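You operate a simulated robot arm through the tools that you are given. There is no shell and no other tool.

You are at the controls of a simulated robot arm. One attempt, no reset.

## Task
Close down the heat press: dial off, time to SHORT, head over the pad, switch off.

It is judged by the outcome, as a careful person would: the job done as asked, and still so three seconds after it is handed in. It fails if anything else is knocked over, pushed out of place, dropped, spilled or broken.

## Robot
A 6-joint arm with a three-finger gripper, fixed in place. Base frame: the origin is at the foot of the arm, x ahead of it, y to its left, z up. Readings come in mm, rad, newtons and seconds.
Its first joint turns from -2.897 to 2.897 rad. Payload 4.89 kg.
The tool frame sits at the grasp point between the pads (the TCP): z along the fingers, y along the line on which they close. The tips reach 30 mm beyond it. Largest opening 164 mm; the body of the gripper starts 125 mm behind the TCP.
Orientation is told as [roll, pitch, yaw] about the base's x, y, z axes, in that order, counted from this pose: with the fingers straight down and closing along the base's y, the tool's x points along the base's -x, its y along +y and its z along -z.

## Interface
- The arm moves only by the tool step_arm. Its argument "series" is a list of rows, each an object (a shift or turn left out is 0, a gripper value left out holds the last) with "translation": the shift along the tool's x, y, z in m, a list of three; "angular": the turn, a rotation vector about the tool's x, y, z in rad, a list of three; "gripper": the opening in per cent of the stroke, from 0 (shut) to 100 (fully open). In form: [{"translation": [x, y, z], "angular": [rx, ry, rz], "gripper": gripper}, ...]. A call has 1 to 20 rows; each row is the pose to reach, as a shift and turn from the pose commanded when the call began, along the tool's axes at that moment. A row lasts 0.2 s, in which the tool goes at most 50 mm and 0.15 rad; a call with a longer step from one row to the next is refused whole, and so is a gripper value outside its range. Where a pose cannot be reached the arm comes as near as it can. A force on the tool above 70 N (or 10 N above the force at the start of the call, whichever is more), or a blocked arm, ends the call early, and 0.2 s more pass. Each finger travels about 108 mm/s and halts on what it meets, pressing with about 25 N; the grip force reading is that of the motor and also rises with nothing between the fingers. The clock runs only during rows and for 0.2 s after the last one: add rows that repeat a pose to give the fingers time. It gives the time, the measured TCP pose, the force on the tool (base axes), the opening and the grip force at its end, in the units of the frame above (readings bear some noise), with the torque about the TCP (base axes, N m) and any sound that the robot's microphone picked up.
- Cameras (640 x 400 px; columns grow to the right, rows downward): "scene" is fixed at [50.8, -502, 1508.5]; the picture's right is [0.86, -0.50, 0.00], its down [-0.27, -0.46, -0.85] and it looks along [0.43, 0.73, -0.53] (base axes); focal length 367 px, centre (320, 200). "wrist" rides on the gripper at [76, -2, -152] in the tool frame; the picture's right is [0.02, 1.00, 0.00], its down [-0.88, 0.02, -0.47] and it looks along [-0.47, 0.01, 0.88] (tool axes); focal length 247 px, centre (320, 200). There is no depth. A picture from a camera that has moved, and an enlarged one, comes with that camera's place and axes in the base frame and with its lens.
- get_image(camera): a new picture of that camera. No time passes.
- slide_trunk(by): slides the trunk up (or, below 0, down) by that many mm; the arm rides with it, the base frame stays. It gives what a move gives, with no picture.
- zoom(camera, box): a new picture of the part [left, top, right, bottom] of that camera's present view, enlarged. No time passes.
- close_job(): hands the job in; it is judged then, once.

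Nothing tells you positions but the pictures and the camera data. Unless the task says otherwise, let go and move clear before handing in.

The tools are called after "Request:" as name(argument=value, ...) on one line, values as JSON. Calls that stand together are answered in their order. step_arm: Moves the arm, as the interface text tells. Its arguments: {"type":"object","properties":{"series":{"type":"array"}},"required":["series"]} The other tools are called the same way: slide_trunk (by) slides the trunk up or down; get_image (camera) takes a picture; zoom (camera, box) takes an enlarged picture of a part of a camera's view; close_job () hands the job in.

At the start:

```text
t: 0.0
ee_pos: [566.2, -14.0, 1202.5]
orientation: [0.001, -0.001, 0.0]
force: [0.5, -0.1, -0.1]
wrist_torque: [-0.01, 0.05, -0.02]
width: 163.8
grip_force: 0.0
trunk travel left (down, up): [-175.0, 215.0]
```

scene: 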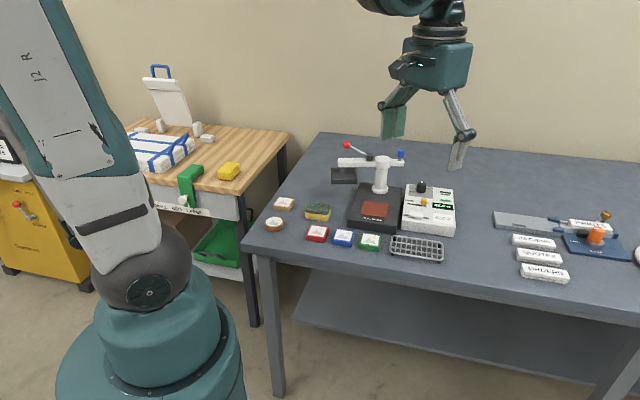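
wrist: 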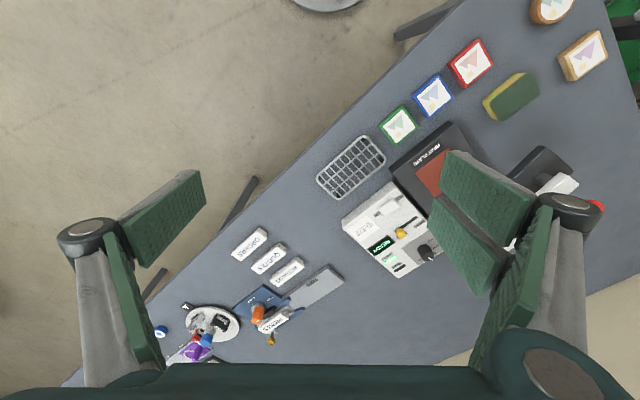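

I see a heat press on the table: a dark base with a red pad, a swing arm with a red-knob lever, and a white control box beside it. I'll enlarge the views to read the controls.

Request:
zoom(camera="scene", box=[320, 130, 480, 270])

Request:
zoom(camera="wrist", box=[320, 100, 640, 300])

Request:
zoom(camera="scene", box=[395, 175, 465, 240])

Request:
zoom(camera="wrist", box=[330, 170, 450, 290])

```text
2.86 times, centred on (400, 200) of scene
camera zoom: at [50.8, -502.0, 1508.5], right [0.86, -0.5, 0.0], down [-0.27, -0.46, -0.85], along [0.43, 0.73, -0.53], focal length 1049 px, centre (91, 200)
```

zoom: 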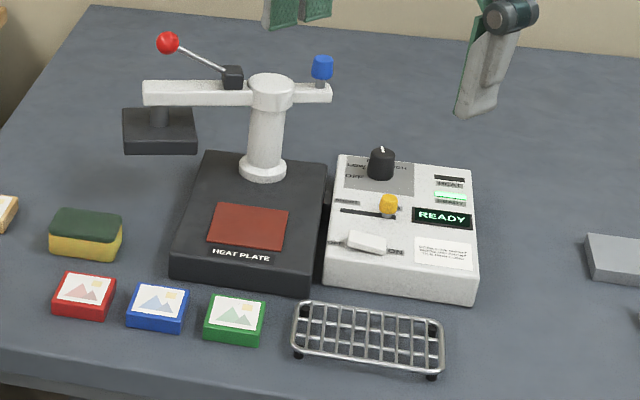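

```text
2.00 times, centred on (480, 200) of wrist
camera zoom: at [489.8, -15.9, 1354.8], right [-0.02, 1.0, 0.0], down [0.88, 0.02, 0.47], along [0.47, 0.01, -0.88], focal length 494 px, centre (0, 200)
```

zoom: 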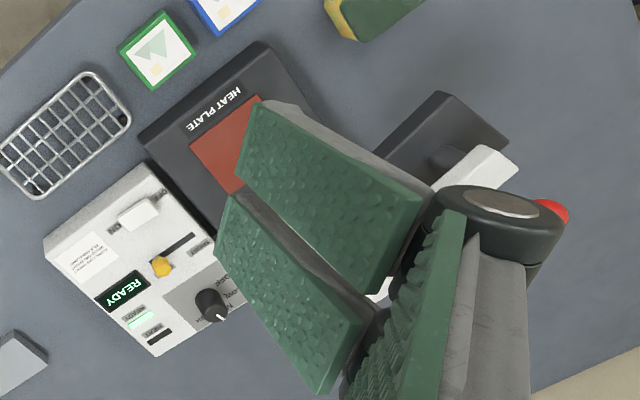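

```text
6.15 times, centred on (430, 208) of scene
camera zoom: at [50.8, -502.0, 1508.5], right [0.86, -0.5, 0.0], down [-0.27, -0.46, -0.85], along [0.43, 0.73, -0.53], focal length 2259 px, centre (-357, 154)
```

zoom: 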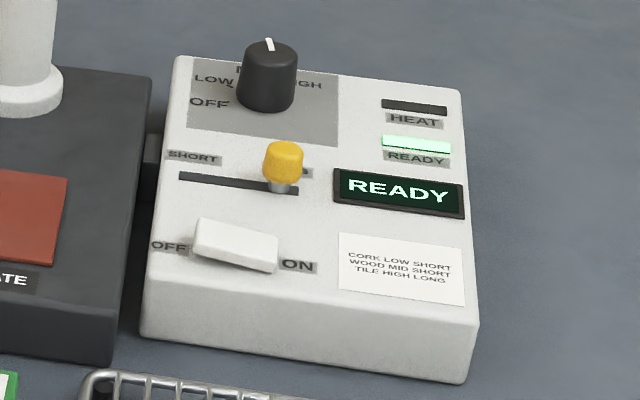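

```text
3.33 times, centred on (390, 230) of wrist
camera zoom: at [489.8, -15.9, 1354.8], right [-0.02, 1.0, 0.0], down [0.88, 0.02, 0.47], along [0.47, 0.01, -0.88], focal length 823 px, centre (87, 100)
```

zoom: 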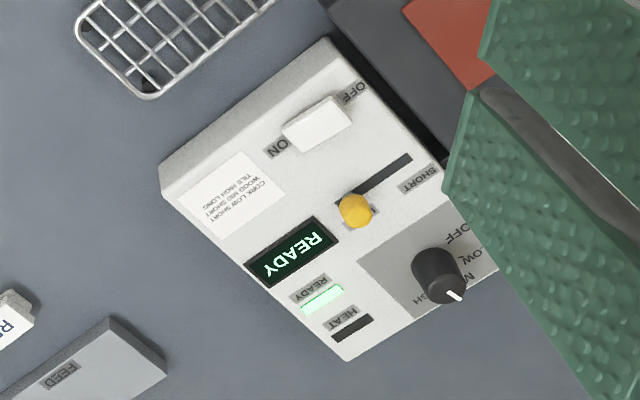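

The dial top triangulates to about (880, 250, 900), and the control box is turned about 45° in the base frame. I'll move the wrist camera above the press, turned to match, to get a clearer look.

Request:
step_arm(series=[{"translation": [-0.02, 0.03, 0], "angular": [0, 0, -0.12], "gripper": 100}, {"translation": [-0.04, 0.06, 0], "angular": [0, 0, -0.25]}, {"translation": [-0.06, 0.09, 0], "angular": [0, 0, -0.38]}, {"translation": [-0.08, 0.12, 0], "angular": [0, 0, -0.51]}, {"translation": [-0.1, 0.15, 0], "angular": [0, 0, -0.64]}, {"translation": [-0.125, 0.185, 0], "angular": [0, 0, -0.785]}, {"translation": [-0.125, 0.185, 0], "angular": [0, 0, -0.785]}, {"translation": [-0.125, 0.185, 0], "angular": [0, 0, -0.785]}])

Request:
get_image(camera="wrist")

Request:
get_image(camera="scene")

```text
t: 1.8
ee_pos: [692.3, 170.2, 1202.2]
orientation: [0.0, 0.001, 0.787]
force: [0.9, 1.3, -0.9]
wrist_torque: [-0.05, 0.08, -0.01]
width: 164.0
grip_force: 0.1
trunk travel left (down, up): [-175.0, 215.0]
```

```text
taken
camera wrist: at [639.7, 115.7, 1354.3], right [-0.72, 0.69, 0.0], down [0.61, 0.64, 0.47], along [0.33, 0.34, -0.88], focal length 247 px, centre (320, 200)
```

wrist: 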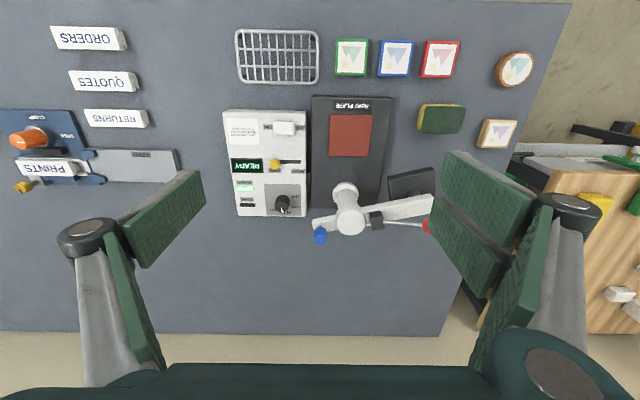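

```text
taken
```

scene: 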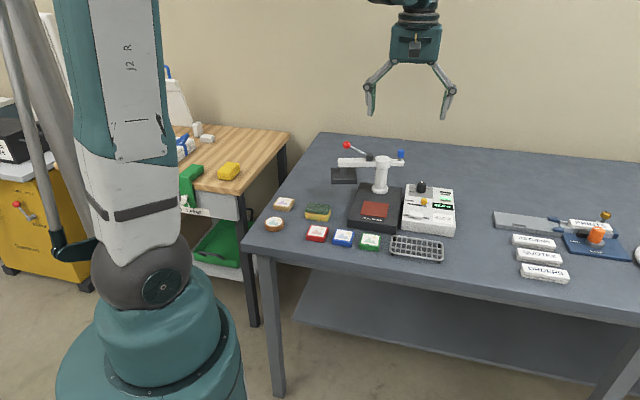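

The wrist view is now square to the press. I'll enlarge it for accurate positions.

Request:
zoom(camera="wrist", box=[210, 90, 450, 260])

Request:
zoom(camera="wrist", box=[215, 100, 315, 220])

Request:
zoom(camera="scene", box=[325, 130, 425, 240])

Request:
zoom(camera="scene", box=[400, 178, 450, 210])

```text
2.35 times, centred on (330, 175) of wrist
camera zoom: at [639.7, 115.7, 1354.3], right [-0.72, 0.69, 0.0], down [0.61, 0.64, 0.47], along [0.33, 0.34, -0.88], focal length 581 px, centre (296, 259)
```

zoom: 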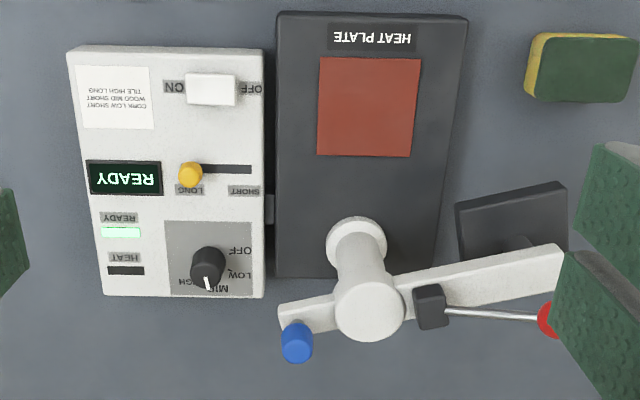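

```text
3.33 times, centred on (265, 160) of wrist
camera zoom: at [639.7, 115.7, 1354.3], right [-0.72, 0.69, 0.0], down [0.61, 0.64, 0.47], along [0.33, 0.34, -0.88], focal length 823 px, centre (503, 333)
```

zoom: 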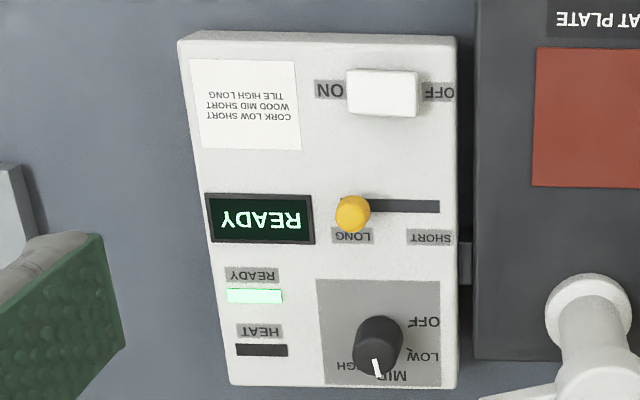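

```text
3.64 times, centred on (375, 185) of scene
camera zoom: at [50.8, -502.0, 1508.5], right [0.86, -0.5, 0.0], down [-0.27, -0.46, -0.85], along [0.43, 0.73, -0.53], focal length 1335 px, centre (120, 254)
```

zoom: 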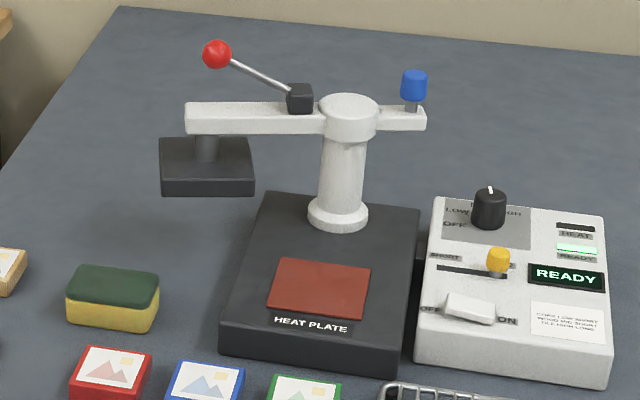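

```text
12.50 times, centred on (425, 194) of scene
camera zoom: at [50.8, -502.0, 1508.5], right [0.86, -0.5, 0.0], down [-0.27, -0.46, -0.85], along [0.43, 0.73, -0.53], focal length 4588 px, centre (-992, 275)
```

zoom: 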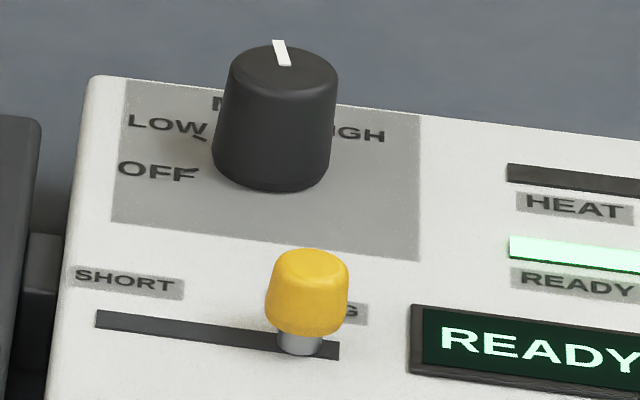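

Here is what I make of it, in the base frame:
- **Press post:** about (766, 326), top z about 990.
- **Pad:** about 126 mm in front of the post.
- **Head:** swung about 70° away from the pad.
- **Dial:** pointing at MID, with OFF anticlockwise of it.
- **Slider:** at LONG.
- **Switch:** ON.

I'll go lower over the control box for a close look.

Request:
step_arm(series=[{"translation": [0.001, -0.025, 0.034]}, {"translation": [0.003, -0.05, 0.068]}, {"translation": [0.004, -0.075, 0.102]}, {"translation": [0.004, -0.075, 0.102]}, {"translation": [0.004, -0.075, 0.102]}])

Request:
get_image(camera="wrist")

Request:
zoom(camera="wrist", box=[240, 140, 400, 240])

```text
t: 3.0
ee_pos: [741.8, 113.9, 1100.2]
orientation: [0.0, -0.001, 0.785]
force: [0.9, -0.9, -1.1]
wrist_torque: [0.06, 0.12, 0.0]
width: 163.9
grip_force: 0.1
trunk travel left (down, up): [-175.0, 215.0]
```

```text
taken
camera wrist: at [689.1, 58.9, 1252.4], right [-0.72, 0.69, 0.0], down [0.61, 0.64, 0.47], along [0.33, 0.34, -0.88], focal length 247 px, centre (320, 200)
```

wrist: 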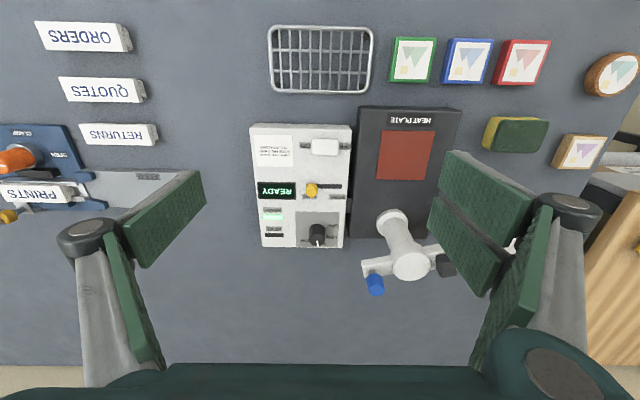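

```text
4.00 times, centred on (320, 190) of wrist
camera zoom: at [689.1, 58.9, 1252.4], right [-0.72, 0.69, 0.0], down [0.61, 0.64, 0.47], along [0.33, 0.34, -0.88], focal length 988 px, centre (320, 240)
```

zoom: 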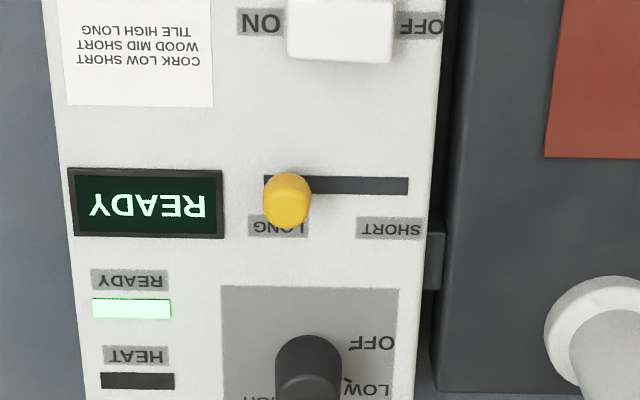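

Request:
zoom(camera="wrist", box=[280, 190, 360, 260])

Request:
zoom(camera="wrist", box=[240, 120, 360, 210])

```text
5.71 times, centred on (320, 225) of wrist
camera zoom: at [689.1, 58.9, 1252.4], right [-0.72, 0.69, 0.0], down [0.61, 0.64, 0.47], along [0.33, 0.34, -0.88], focal length 1411 px, centre (320, 57)
```

zoom: 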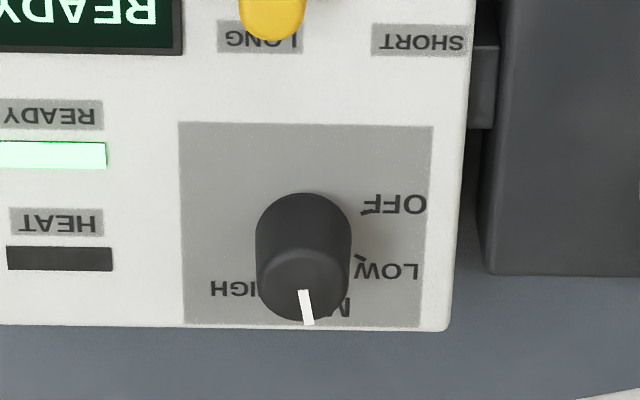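

```text
4.44 times, centred on (300, 165) of wrist
camera zoom: at [689.1, 58.9, 1252.4], right [-0.72, 0.69, 0.0], down [0.61, 0.64, 0.47], along [0.33, 0.34, -0.88], focal length 1098 px, centre (409, 356)
```

zoom: 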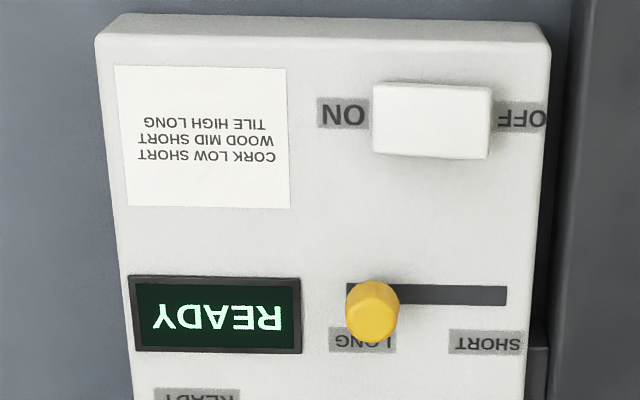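

The dial is centred near (873, 243), with its top at about z 911 and the box top at about z 882. OFF is roughly 100° anticlockwise of MID. I'll hover above the dial, turned so the gripper body stays clear of the blue knob for the whole turn.

Request:
step_arm(series=[{"translation": [-0.012, 0, 0], "angular": [0, 0, 0.147], "gripper": 45}, {"translation": [-0.024, 0, 0], "angular": [0, 0, 0.294]}, {"translation": [-0.036, 0, 0], "angular": [0, 0, 0.441]}, {"translation": [-0.048, 0, 0], "angular": [0, 0, 0.588]}, {"translation": [-0.06, 0, 0], "angular": [0, 0, 0.735]}, {"translation": [-0.072, 0, 0], "angular": [0, 0, 0.882]}, {"translation": [-0.084, 0, 0], "angular": [0, 0, 1.029]}, {"translation": [-0.096, 0, 0], "angular": [0, 0, 1.176]}, {"translation": [-0.108, 0, 0], "angular": [0, 0, 1.323]}, {"translation": [-0.12, 0, 0], "angular": [0, 0, 1.47]}, {"translation": [-0.132, 0, 0], "angular": [0, 0, 1.617]}, {"translation": [-0.144, -0.001, 0], "angular": [0, 0, 1.764]}, {"translation": [-0.156, -0.001, 0], "angular": [0, 0, 1.911]}, {"translation": [-0.168, -0.001, 0], "angular": [0, 0, 2.058]}, {"translation": [-0.176, -0.001, 0], "angular": [0, 0, 2.205]}, {"translation": [-0.1842, -0.0013, 0], "angular": [0, 0, 2.355]}, {"translation": [-0.1842, -0.0013, 0], "angular": [0, 0, 2.355]}, {"translation": [-0.1842, -0.0013, 0], "angular": [0, 0, 2.355]}])

Request:
get_image(camera="wrist")

Request:
zoom(camera="scene", box=[320, 90, 500, 240])

```text
t: 6.8
ee_pos: [873.5, 244.3, 1101.6]
orientation: [0.0, 0.0, -1.571]
force: [-0.4, -0.3, 0.1]
wrist_torque: [-0.02, -0.01, 0.0]
width: 73.8
grip_force: 0.1
trunk travel left (down, up): [-175.0, 215.0]
```

```text
taken
camera wrist: at [871.2, 320.7, 1252.8], right [1.0, 0.02, 0.0], down [0.02, -0.88, 0.47], along [0.01, -0.47, -0.88], focal length 247 px, centre (320, 200)
```

wrist: 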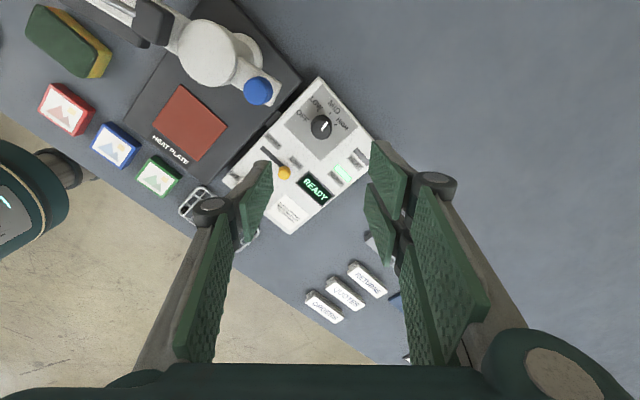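

```text
2.67 times, centred on (410, 165) of scene
camera zoom: at [50.8, -502.0, 1508.5], right [0.86, -0.5, 0.0], down [-0.27, -0.46, -0.85], along [0.43, 0.73, -0.53], focal length 979 px, centre (80, 293)
```

zoom: 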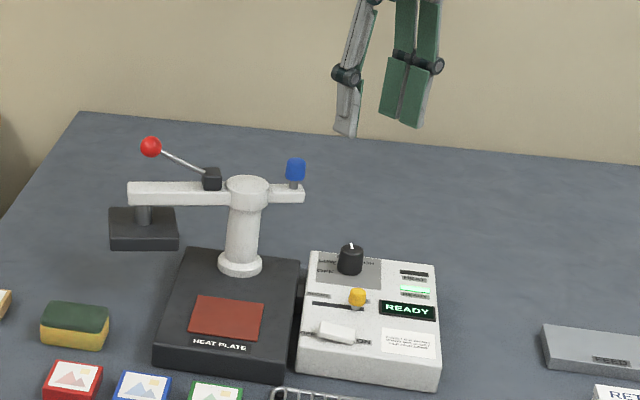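

The gripper hovers over the dial and the labels are readable. I'll enlarge once more to refine the dial centre and the OFF angle.

Request:
zoom(camera="wrist", box=[270, 80, 380, 180])

Request:
zoom(camera="wrist", box=[220, 70, 380, 240])

```text
4.00 times, centred on (325, 130) of wrist
camera zoom: at [871.2, 320.7, 1252.8], right [1.0, 0.02, 0.0], down [0.02, -0.88, 0.47], along [0.01, -0.47, -0.88], focal length 988 px, centre (300, 480)
```

zoom: 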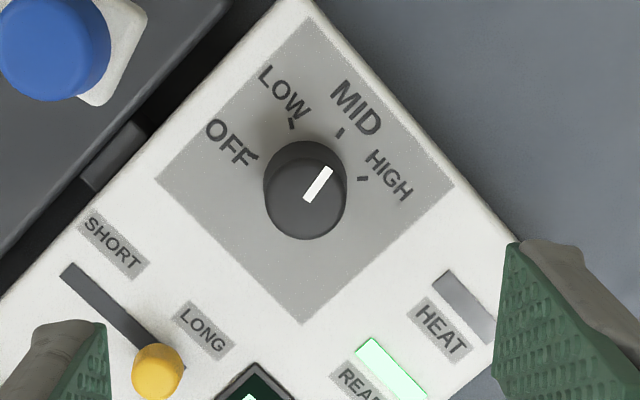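

```text
2.35 times, centred on (300, 155) of wrist
camera zoom: at [871.2, 320.7, 1252.8], right [1.0, 0.02, 0.0], down [0.02, -0.88, 0.47], along [0.01, -0.47, -0.88], focal length 581 px, centre (367, 306)
```

zoom: 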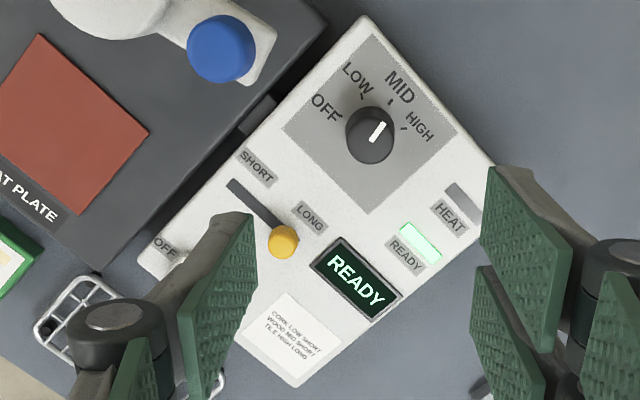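

The ticks sit at bearings OFF 155.5°, LOW 106°, MID 57° and HIGH 7°, so the dial needs a 100° anticlockwise turn. I'll lower onto the knob and grip it.

Request:
step_arm(series=[{"translation": [0.001, 0.0015, 0.045]}, {"translation": [0.001, 0.0015, 0.09]}, {"translation": [0.001, 0.0015, 0.13]}, {"translation": [0.001, 0.0015, 0.16]}, {"translation": [0.001, 0.0015, 0.175]}, {"translation": [0.001, 0.0015, 0.185]}, {"translation": [0.001, 0.0015, 0.185]}, {"translation": [0.001, 0.0015, 0.185]}])

Request:
get_image(camera="wrist")

Request:
zoom(camera="scene", box=[370, 130, 470, 240])

```text
t: 8.6
ee_pos: [874.6, 244.4, 915.5]
orientation: [0.0, 0.0, -1.57]
force: [0.5, 0.2, 1.0]
wrist_torque: [0.01, 0.01, 0.01]
width: 73.9
grip_force: 0.1
trunk travel left (down, up): [-175.0, 215.0]
```

```text
taken
camera wrist: at [872.7, 321.2, 1067.4], right [1.0, 0.02, 0.0], down [0.02, -0.88, 0.47], along [0.01, -0.47, -0.88], focal length 247 px, centre (320, 200)
```

wrist: 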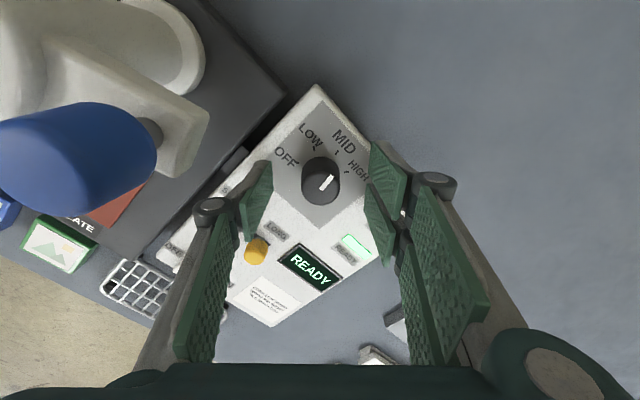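

```text
3.64 times, centred on (420, 185) of scene
camera zoom: at [50.8, -502.0, 1508.5], right [0.86, -0.5, 0.0], down [-0.27, -0.46, -0.85], along [0.43, 0.73, -0.53], focal length 1335 px, centre (-44, 254)
```

zoom: 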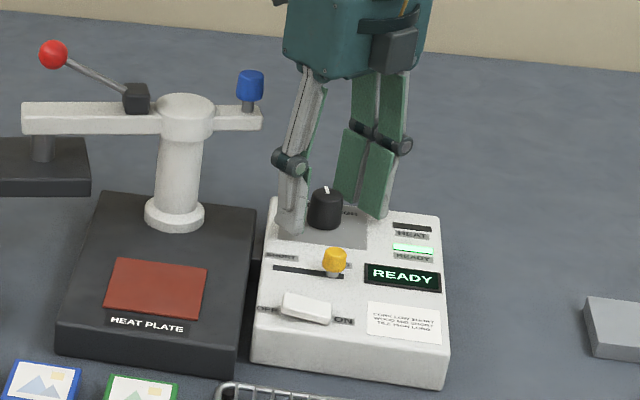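

Request:
zoom(camera="wrist", box=[260, 130, 390, 230])

```text
4.00 times, centred on (325, 180) of wrist
camera zoom: at [872.7, 321.2, 1067.4], right [1.0, 0.02, 0.0], down [0.02, -0.88, 0.47], along [0.01, -0.47, -0.88], focal length 988 px, centre (300, 280)
```

zoom: 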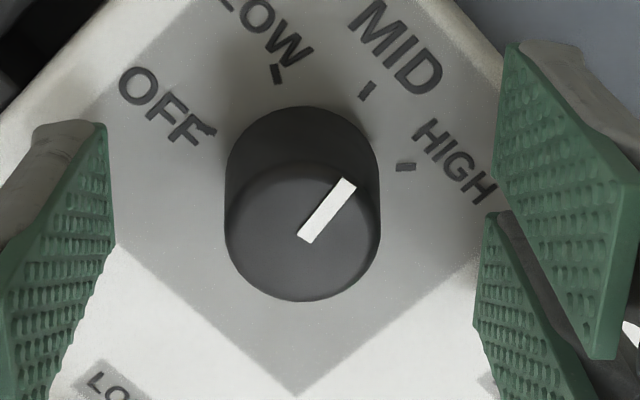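

The knob is centred between the pads. Closing on it now.

Request:
step_arm(series=[{"gripper": 30}, {"gripper": 15}, {"gripper": 5}, {"gripper": 5}, {"gripper": 5}])

```text
t: 9.8
ee_pos: [875.1, 244.6, 915.2]
orientation: [-0.001, 0.0, -1.569]
force: [4.7, -0.1, 1.4]
wrist_torque: [-0.05, -0.15, -0.04]
width: 29.2
grip_force: 45.3
trunk travel left (down, up): [-175.0, 215.0]
```

The knob is gripped at 29 mm. Turning it anticlockwise by 100°.

Request:
step_arm(series=[{"angular": [0, 0, -0.12]}, {"angular": [0, 0, -0.24]}, {"angular": [0, 0, -0.36]}, {"angular": [0, 0, -0.48]}, {"angular": [0, 0, -0.6]}, {"angular": [0, 0, -0.72]}, {"angular": [0, 0, -0.84]}, {"angular": [0, 0, -0.96]}, {"angular": [0, 0, -1.08]}, {"angular": [0, 0, -1.2]}, {"angular": [0, 0, -1.32]}, {"angular": [0, 0, -1.44]}, {"angular": [0, 0, -1.56]}, {"angular": [0, 0, -1.68]}, {"angular": [0, 0, -1.75]}, {"angular": [0, 0, -1.75]}])

Request:
get_image(camera="wrist")

Request:
zoom(camera="scene", box=[370, 130, 470, 240])

```text
t: 13.2
ee_pos: [875.8, 245.3, 915.2]
orientation: [-0.001, 0.001, 0.182]
force: [29.5, -3.0, 3.4]
wrist_torque: [-0.03, -0.76, -0.18]
width: 29.3
grip_force: 44.7
trunk travel left (down, up): [-175.0, 215.0]
```

```text
taken
camera wrist: at [800.1, 229.5, 1067.5], right [-0.2, 0.98, 0.0], down [0.86, 0.18, 0.47], along [0.46, 0.1, -0.88], focal length 247 px, centre (320, 200)
```

wrist: 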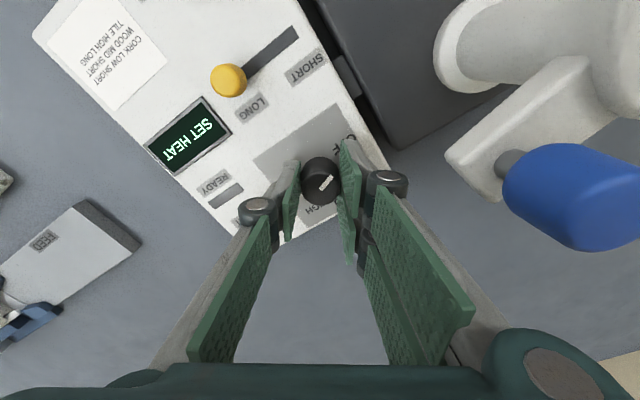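

```text
3.64 times, centred on (420, 185) of scene
camera zoom: at [50.8, -502.0, 1508.5], right [0.86, -0.5, 0.0], down [-0.27, -0.46, -0.85], along [0.43, 0.73, -0.53], focal length 1335 px, centre (-44, 254)
```

zoom: 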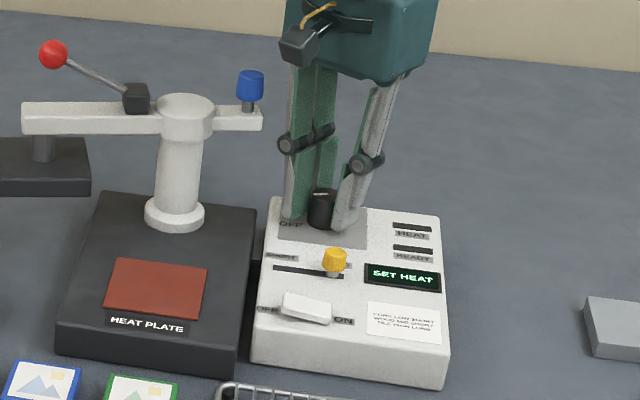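

The display now reads SET HEAT and the ready light is out, so the dial should be at OFF. I'll check the pointer before letting go.

Request:
zoom(camera="wrist", box=[260, 100, 400, 240])

Request:
zoom(camera="scene", box=[395, 175, 445, 210])

```text
2.86 times, centred on (330, 170) of wrist
camera zoom: at [800.1, 229.5, 1067.5], right [-0.2, 0.98, 0.0], down [0.86, 0.18, 0.47], along [0.46, 0.1, -0.88], focal length 706 px, centre (291, 286)
```

zoom: 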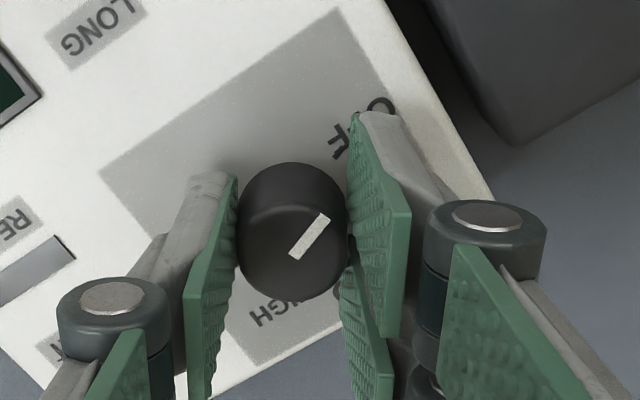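

```text
11.43 times, centred on (420, 192) of scene
camera zoom: at [50.8, -502.0, 1508.5], right [0.86, -0.5, 0.0], down [-0.27, -0.46, -0.85], along [0.43, 0.73, -0.53], focal length 4195 px, centre (-823, 286)
```

zoom: 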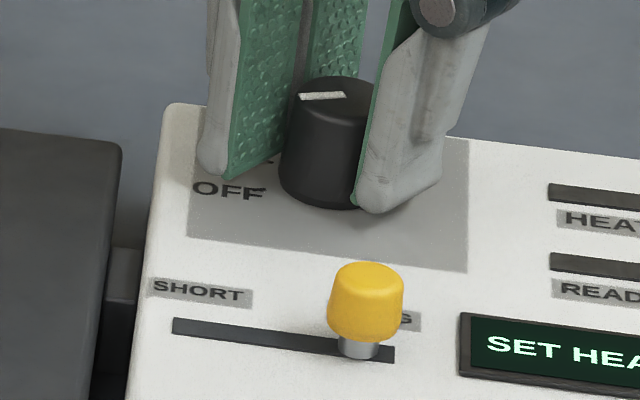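

The pointer bearing is about 157°, which matches OFF. Releasing and rising straight up.

Request:
step_arm(series=[{"gripper": 20}, {"gripper": 30}, {"gripper": 38}, {"gripper": 38}, {"translation": [0, 0, -0.04]}, {"translation": [0, 0, -0.085]}, {"translation": [0, 0, -0.13]}, {"translation": [0, 0, -0.17]}, {"translation": [0, 0, -0.17]}])

Request:
get_image(camera="wrist")

Request:
zoom(camera="wrist", box=[180, 40, 380, 240])

Request:
zoom(camera="scene", box=[395, 175, 465, 240])

```text
t: 15.2
ee_pos: [874.9, 246.0, 1085.9]
orientation: [0.001, 0.0, 0.179]
force: [-0.2, -0.2, -0.1]
wrist_torque: [0.03, -0.05, -0.04]
width: 62.4
grip_force: 0.1
trunk travel left (down, up): [-175.0, 215.0]
```

```text
taken
camera wrist: at [799.7, 230.0, 1237.9], right [-0.2, 0.98, 0.0], down [0.86, 0.18, 0.47], along [0.46, 0.1, -0.88], focal length 247 px, centre (320, 200)
```

wrist: 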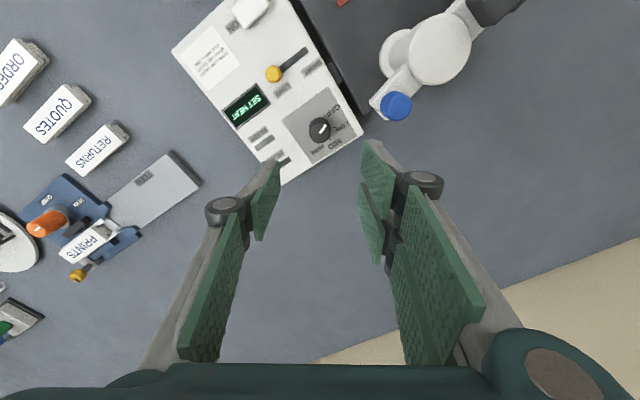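

```text
2.00 times, centred on (280, 140) of wrist
camera zoom: at [799.7, 230.0, 1237.9], right [-0.2, 0.98, 0.0], down [0.86, 0.18, 0.47], along [0.46, 0.1, -0.88], focal length 494 px, centre (400, 320)
```

zoom: 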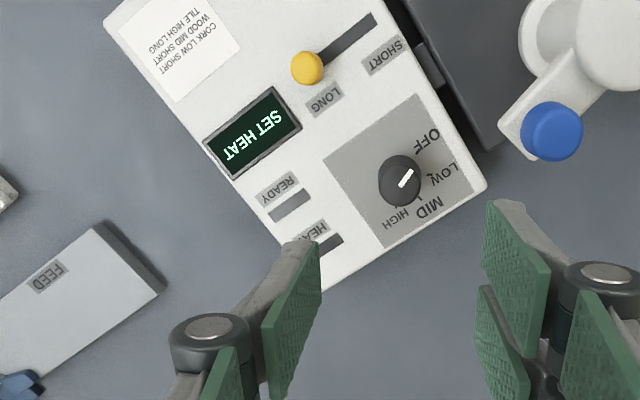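

```text
6.15 times, centred on (430, 208) of scene
camera zoom: at [50.8, -502.0, 1508.5], right [0.86, -0.5, 0.0], down [-0.27, -0.46, -0.85], along [0.43, 0.73, -0.53], focal length 2259 px, centre (-357, 154)
```

zoom: 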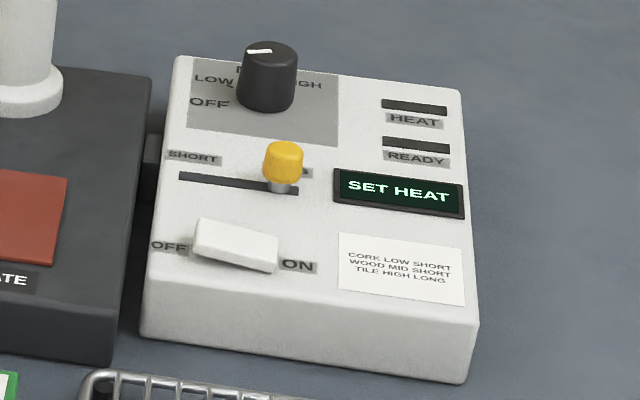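

The dial is off. Next is the slider, near (816, 175), with its top at about z 907. I'll hover over it with the closing line across the slot.

Request:
step_arm(series=[{"translation": [0.01, -0.0085, 0.0], "angular": [0, 0, 0.14]}, {"translation": [0.02, -0.017, 0.0], "angular": [0, 0, 0.28]}, {"translation": [0.03, -0.0255, 0.0], "angular": [0, 0, 0.42]}, {"translation": [0.04, -0.034, 0.01], "angular": [0, 0, 0.56]}, {"translation": [0.05, -0.0425, 0.03], "angular": [0, 0, 0.7]}, {"translation": [0.06, -0.051, 0.055], "angular": [0, 0, 0.84]}, {"translation": [0.0708, -0.0598, 0.085], "angular": [0, 0, 0.965]}, {"translation": [0.0708, -0.0598, 0.085], "angular": [0, 0, 0.965]}, {"translation": [0.0708, -0.0598, 0.085], "angular": [0, 0, 0.965]}])

Request:
get_image(camera="wrist")

Request:
zoom(camera="wrist", box=[240, 80, 400, 220])

Request:
zoom(camera="scene", box=[370, 130, 470, 240])

```text
t: 17.2
ee_pos: [815.4, 174.2, 1000.3]
orientation: [0.0, 0.0, -0.785]
force: [-0.6, 0.6, 0.0]
wrist_torque: [0.0, 0.0, 0.0]
width: 62.5
grip_force: 0.1
trunk travel left (down, up): [-175.0, 215.0]
```

```text
taken
camera wrist: at [759.9, 226.8, 1152.1], right [0.69, 0.72, 0.0], down [0.64, -0.61, 0.47], along [0.34, -0.33, -0.88], focal length 247 px, centre (320, 200)
```

wrist: 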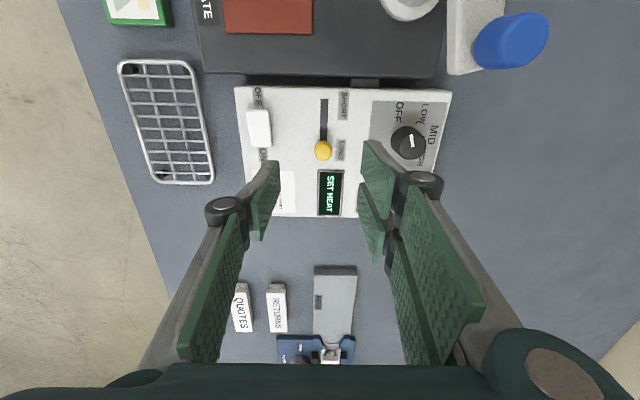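

```text
2.86 times, centred on (320, 150) of wrist
camera zoom: at [759.9, 226.8, 1152.1], right [0.69, 0.72, 0.0], down [0.64, -0.61, 0.47], along [0.34, -0.33, -0.88], focal length 706 px, centre (320, 343)
```

zoom: 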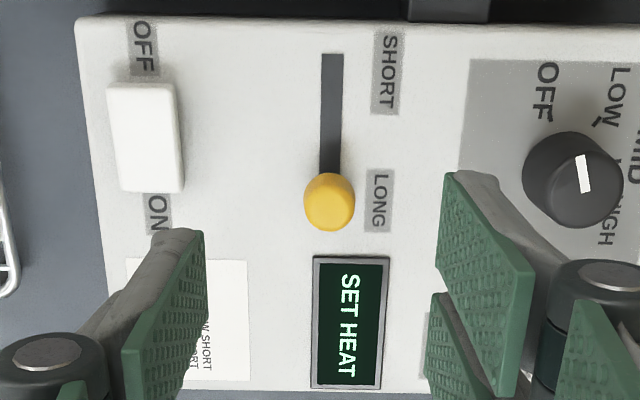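

```text
3.64 times, centred on (420, 185) of scene
camera zoom: at [50.8, -502.0, 1508.5], right [0.86, -0.5, 0.0], down [-0.27, -0.46, -0.85], along [0.43, 0.73, -0.53], focal length 1335 px, centre (-44, 254)
```

zoom: 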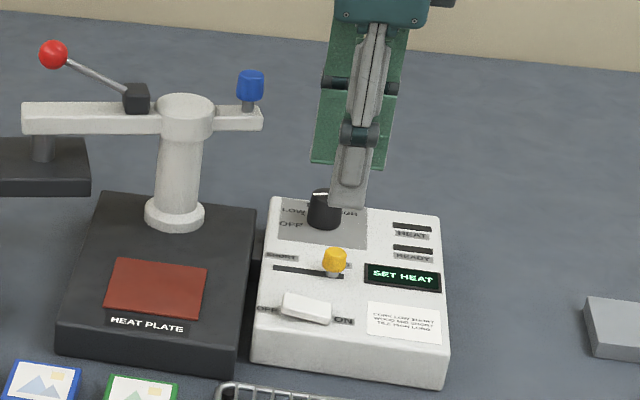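

The slider is at (817, 176), and the slot runs exactly along tool x. I'll lower, grip the yellow knob, and look before sliding.

Request:
step_arm(series=[{"translation": [0, 0.0023, 0.03]}, {"translation": [0, 0.0023, 0.06]}, {"translation": [0, 0.0023, 0.075]}, {"translation": [0, 0.0023, 0.083]}, {"translation": [0, 0.0023, 0.083]}, {"translation": [0, 0.0023, 0.083], "gripper": 25}, {"translation": [0, 0.0023, 0.083], "gripper": 12}, {"translation": [0, 0.0023, 0.083], "gripper": 5}, {"translation": [0, 0.0023, 0.083], "gripper": 5}, {"translation": [0, 0.0023, 0.083], "gripper": 5}])

Request:
get_image(camera="wrist")

Request:
zoom(camera="scene", box=[370, 130, 470, 240])

```text
t: 19.4
ee_pos: [818.5, 175.3, 917.9]
orientation: [0.001, -0.001, -0.785]
force: [16.0, 16.0, 2.8]
wrist_torque: [0.45, -0.44, 0.12]
width: 19.0
grip_force: 45.3
trunk travel left (down, up): [-175.0, 215.0]
```

```text
taken
camera wrist: at [762.5, 228.6, 1070.0], right [0.69, 0.72, 0.0], down [0.64, -0.61, 0.47], along [0.34, -0.33, -0.88], focal length 247 px, centre (320, 200)
```

wrist: 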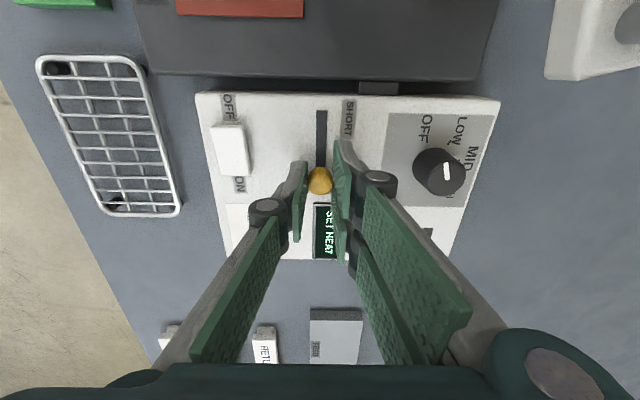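

```text
3.64 times, centred on (420, 185) of scene
camera zoom: at [50.8, -502.0, 1508.5], right [0.86, -0.5, 0.0], down [-0.27, -0.46, -0.85], along [0.43, 0.73, -0.53], focal length 1335 px, centre (-44, 254)
```

zoom: 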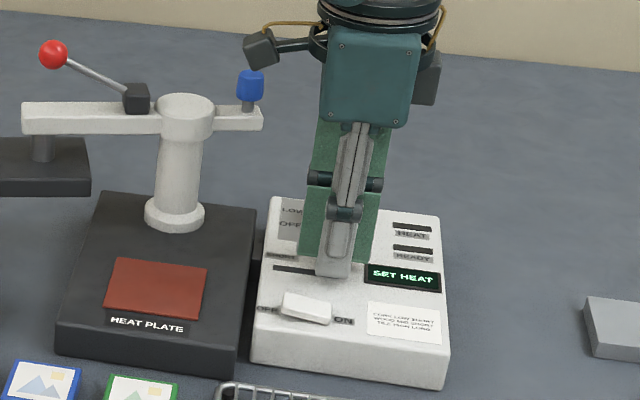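

The slider knob is gripped at 19 mm. Sliding it towards SHORT.

Request:
step_arm(series=[{"translation": [0.004, 0.001, 0]}, {"translation": [0.01, 0.001, 0]}, {"translation": [0.016, 0.001, 0]}, {"translation": [0.022, 0.001, 0]}, {"translation": [0.028, 0.001, 0]}, {"translation": [0.033, 0.001, 0]}, {"translation": [0.037, 0.001, 0]}, {"translation": [0.039, 0.001, 0]}, {"translation": [0.039, 0.001, 0]}])

Request:
get_image(camera="wrist")

Request:
zoom(camera="scene", box=[395, 175, 465, 240])

```text
t: 21.4
ee_pos: [789.2, 204.0, 918.5]
orientation: [0.0, 0.001, -0.786]
force: [4.8, 6.6, 10.4]
wrist_torque: [0.22, -0.18, 0.05]
width: 18.6
grip_force: 45.1
trunk travel left (down, up): [-175.0, 215.0]
```

```text
taken
camera wrist: at [734.5, 256.7, 1069.9], right [0.69, 0.72, 0.0], down [0.64, -0.61, 0.47], along [0.34, -0.33, -0.88], focal length 247 px, centre (320, 200)
```

wrist: 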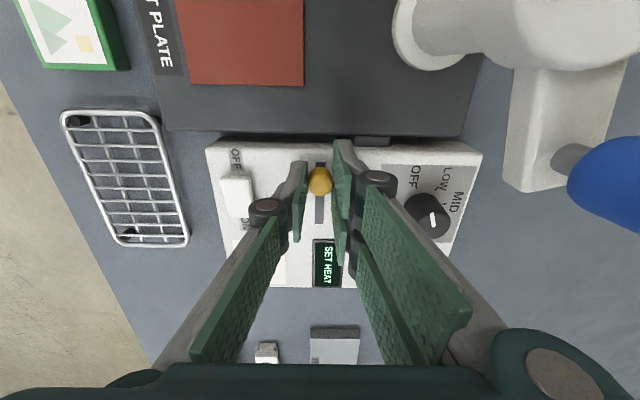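

```text
6.15 times, centred on (430, 208) of scene
camera zoom: at [50.8, -502.0, 1508.5], right [0.86, -0.5, 0.0], down [-0.27, -0.46, -0.85], along [0.43, 0.73, -0.53], focal length 2259 px, centre (-357, 154)
```

zoom: 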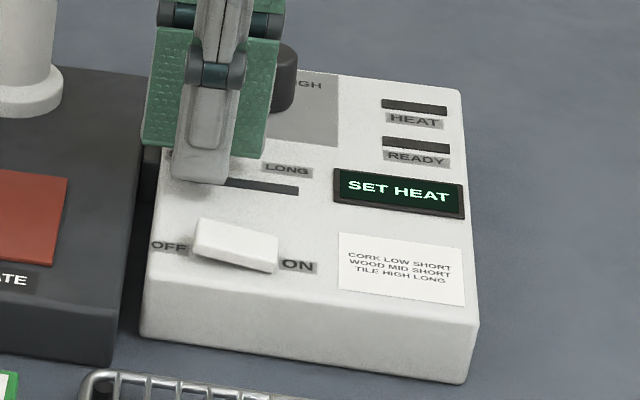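

It moved about 41 mm. I'll nudge a few mm more to feel for the end stop.

Request:
step_arm(series=[{"translation": [0.002, 0, 0]}, {"translation": [0.003, 0, 0]}, {"translation": [0.004, 0, 0]}, {"translation": [0.004, 0, 0]}])

Request:
zoom(camera="wrist", box=[260, 120, 380, 220])

```text
t: 22.4
ee_pos: [789.6, 204.5, 916.8]
orientation: [0.001, -0.001, -0.785]
force: [42.9, -25.0, 15.8]
wrist_torque: [-0.72, -1.19, -0.02]
width: 19.4
grip_force: 45.1
trunk travel left (down, up): [-175.0, 215.0]
```

```text
4.00 times, centred on (320, 170) of wrist
camera zoom: at [733.9, 257.5, 1069.5], right [0.69, 0.72, 0.0], down [0.64, -0.61, 0.47], along [0.34, -0.33, -0.88], focal length 988 px, centre (320, 320)
```

zoom: 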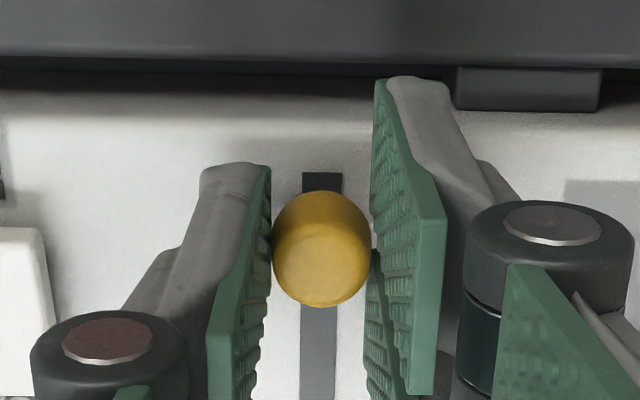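

The slider is against its stop at SHORT. I'll ease off, open and rise.

Request:
step_arm(series=[{"translation": [-0.004, 0, 0]}, {"translation": [-0.004, 0, 0], "gripper": 15}, {"translation": [-0.004, 0, 0], "gripper": 30}, {"translation": [-0.004, 0, 0], "gripper": 30}, {"translation": [-0.004, 0, -0.04]}, {"translation": [-0.004, 0, -0.085]}, {"translation": [-0.004, 0, -0.13]}, {"translation": [-0.004, 0, -0.175]}, {"translation": [-0.004, 0, -0.22]}, {"translation": [-0.004, 0, -0.22]}])

Request:
get_image(camera="wrist")

Request:
zoom(camera="scene", box=[395, 175, 465, 240])

Request:
zoom(camera="scene", box=[320, 130, 420, 230])

```text
t: 24.6
ee_pos: [789.0, 203.4, 1139.2]
orientation: [-0.001, 0.0, -0.786]
force: [0.9, -0.7, 0.1]
wrist_torque: [0.03, -0.04, 0.03]
width: 49.1
grip_force: 0.0
trunk travel left (down, up): [-175.0, 215.0]
```

```text
taken
camera wrist: at [734.2, 255.8, 1290.5], right [0.69, 0.72, 0.0], down [0.64, -0.61, 0.47], along [0.34, -0.33, -0.88], focal length 247 px, centre (320, 200)
```

wrist: 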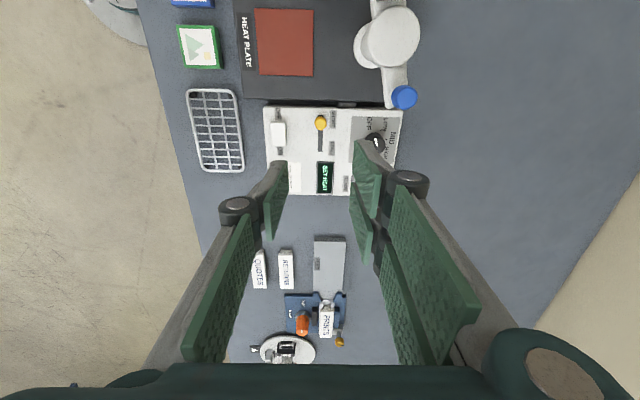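

```text
6.15 times, centred on (430, 208) of scene
camera zoom: at [50.8, -502.0, 1508.5], right [0.86, -0.5, 0.0], down [-0.27, -0.46, -0.85], along [0.43, 0.73, -0.53], focal length 2259 px, centre (-357, 154)
```

zoom: 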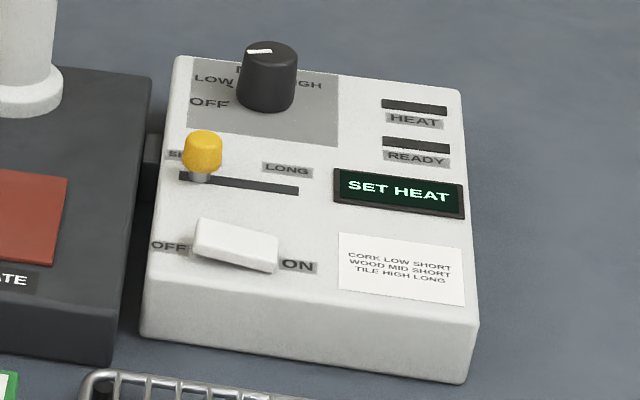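

```text
4.00 times, centred on (370, 180) of scene
camera zoom: at [50.8, -502.0, 1508.5], right [0.86, -0.5, 0.0], down [-0.27, -0.46, -0.85], along [0.43, 0.73, -0.53], focal length 1468 px, centre (120, 280)
```

zoom: 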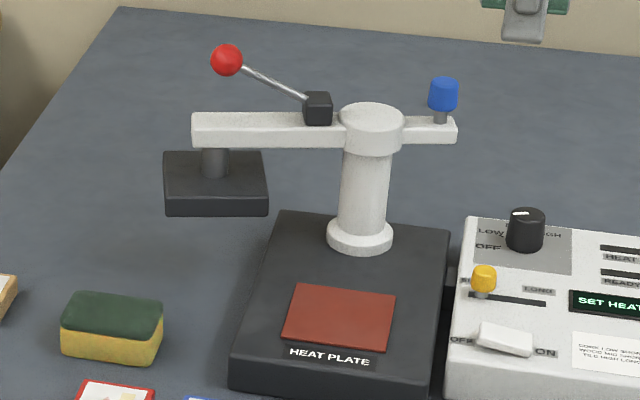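

The slider is at SHORT. Now the head: I'll move the camera up and over the swing arm to measure it.

Request:
step_arm(series=[{"translation": [0.02, 0.005, -0.03], "angular": [0, 0, -0.13], "gripper": 0}, {"translation": [0.05, 0.01, -0.061], "angular": [0, 0, -0.26]}, {"translation": [0.08, 0.016, -0.061], "angular": [0, 0, -0.39]}, {"translation": [0.11, 0.022, -0.061], "angular": [0, 0, -0.52]}, {"translation": [0.145, 0.028, -0.061], "angular": [0, 0, -0.65]}, {"translation": [0.174, 0.034, -0.061], "angular": [0, 0, -0.785]}, {"translation": [0.174, 0.034, -0.061], "angular": [0, 0, -0.785]}, {"translation": [0.174, 0.034, -0.061], "angular": [0, 0, -0.785]}])

Request:
get_image(camera="wrist")

Request:
zoom(camera="wrist", box=[200, 60, 440, 220])

```text
t: 26.4
ee_pos: [689.8, 352.7, 1199.3]
orientation: [0.001, 0.001, 0.001]
force: [-0.5, 0.0, 0.1]
wrist_torque: [-0.04, -0.03, 0.01]
width: 0.1
grip_force: 25.0
trunk travel left (down, up): [-175.0, 215.0]
```

```text
taken
camera wrist: at [613.9, 350.0, 1350.8], right [-0.02, 1.0, 0.0], down [0.88, 0.02, 0.47], along [0.47, 0.01, -0.88], focal length 247 px, centre (320, 200)
```

wrist: 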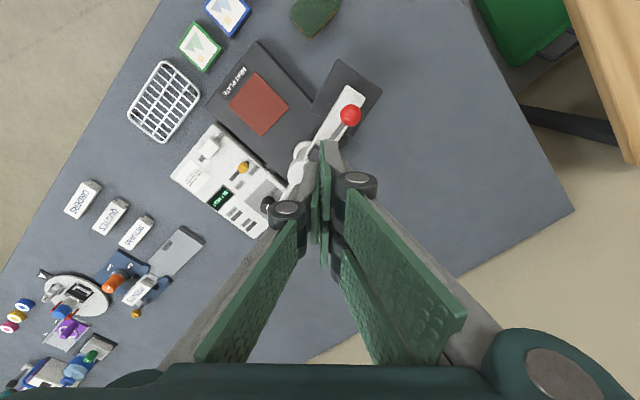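

```text
2.50 times, centred on (320, 140) of wrist
camera zoom: at [613.9, 350.0, 1350.8], right [-0.02, 1.0, 0.0], down [0.88, 0.02, 0.47], along [0.47, 0.01, -0.88], focal length 617 px, centre (320, 350)
```

zoom: 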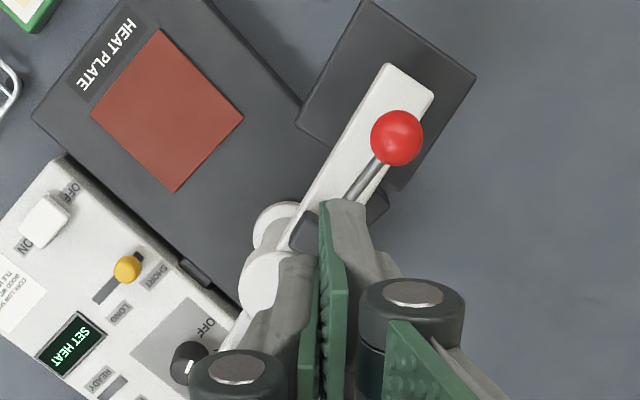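

I can see the swing arm well from here: the bar's bearing is about 150°, and it needs to reach about 225°. I need its height more exactly, so I'll zoom in from the scene camera.

Request:
zoom(camera="scene", box=[325, 135, 385, 185])

Request:
zoom(camera="scene", box=[365, 140, 425, 190])

Request:
zoom(camera="wrist", box=[290, 50, 410, 150])

```text
8.00 times, centred on (355, 160) of scene
camera zoom: at [50.8, -502.0, 1508.5], right [0.86, -0.5, 0.0], down [-0.27, -0.46, -0.85], along [0.43, 0.73, -0.53], focal length 2936 px, centre (40, 520)
```

zoom: 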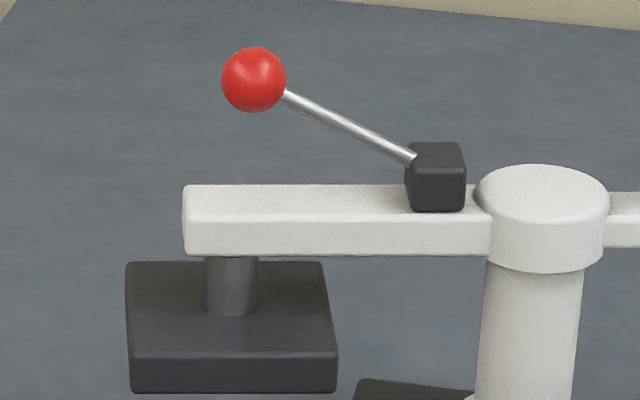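

```text
8.00 times, centred on (395, 165) of scene
camera zoom: at [50.8, -502.0, 1508.5], right [0.86, -0.5, 0.0], down [-0.27, -0.46, -0.85], along [0.43, 0.73, -0.53], focal length 2936 px, centre (-280, 480)
```

zoom: 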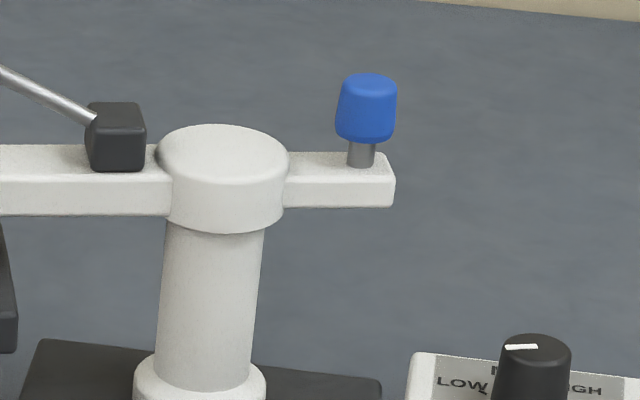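

```text
4.00 times, centred on (350, 100) of wrist
camera zoom: at [613.9, 350.0, 1350.8], right [-0.02, 1.0, 0.0], down [0.88, 0.02, 0.47], along [0.47, 0.01, -0.88], focal length 988 px, centre (200, 600)
```

zoom: 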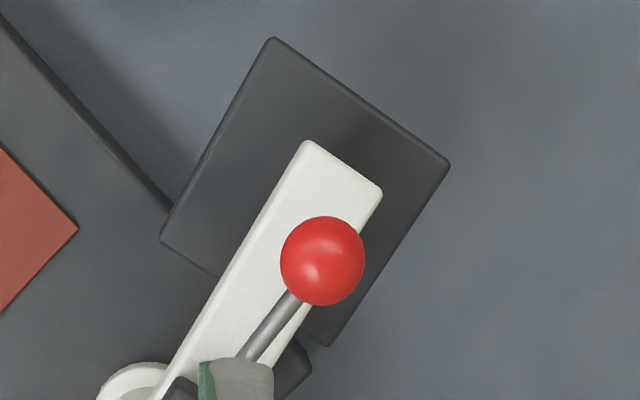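

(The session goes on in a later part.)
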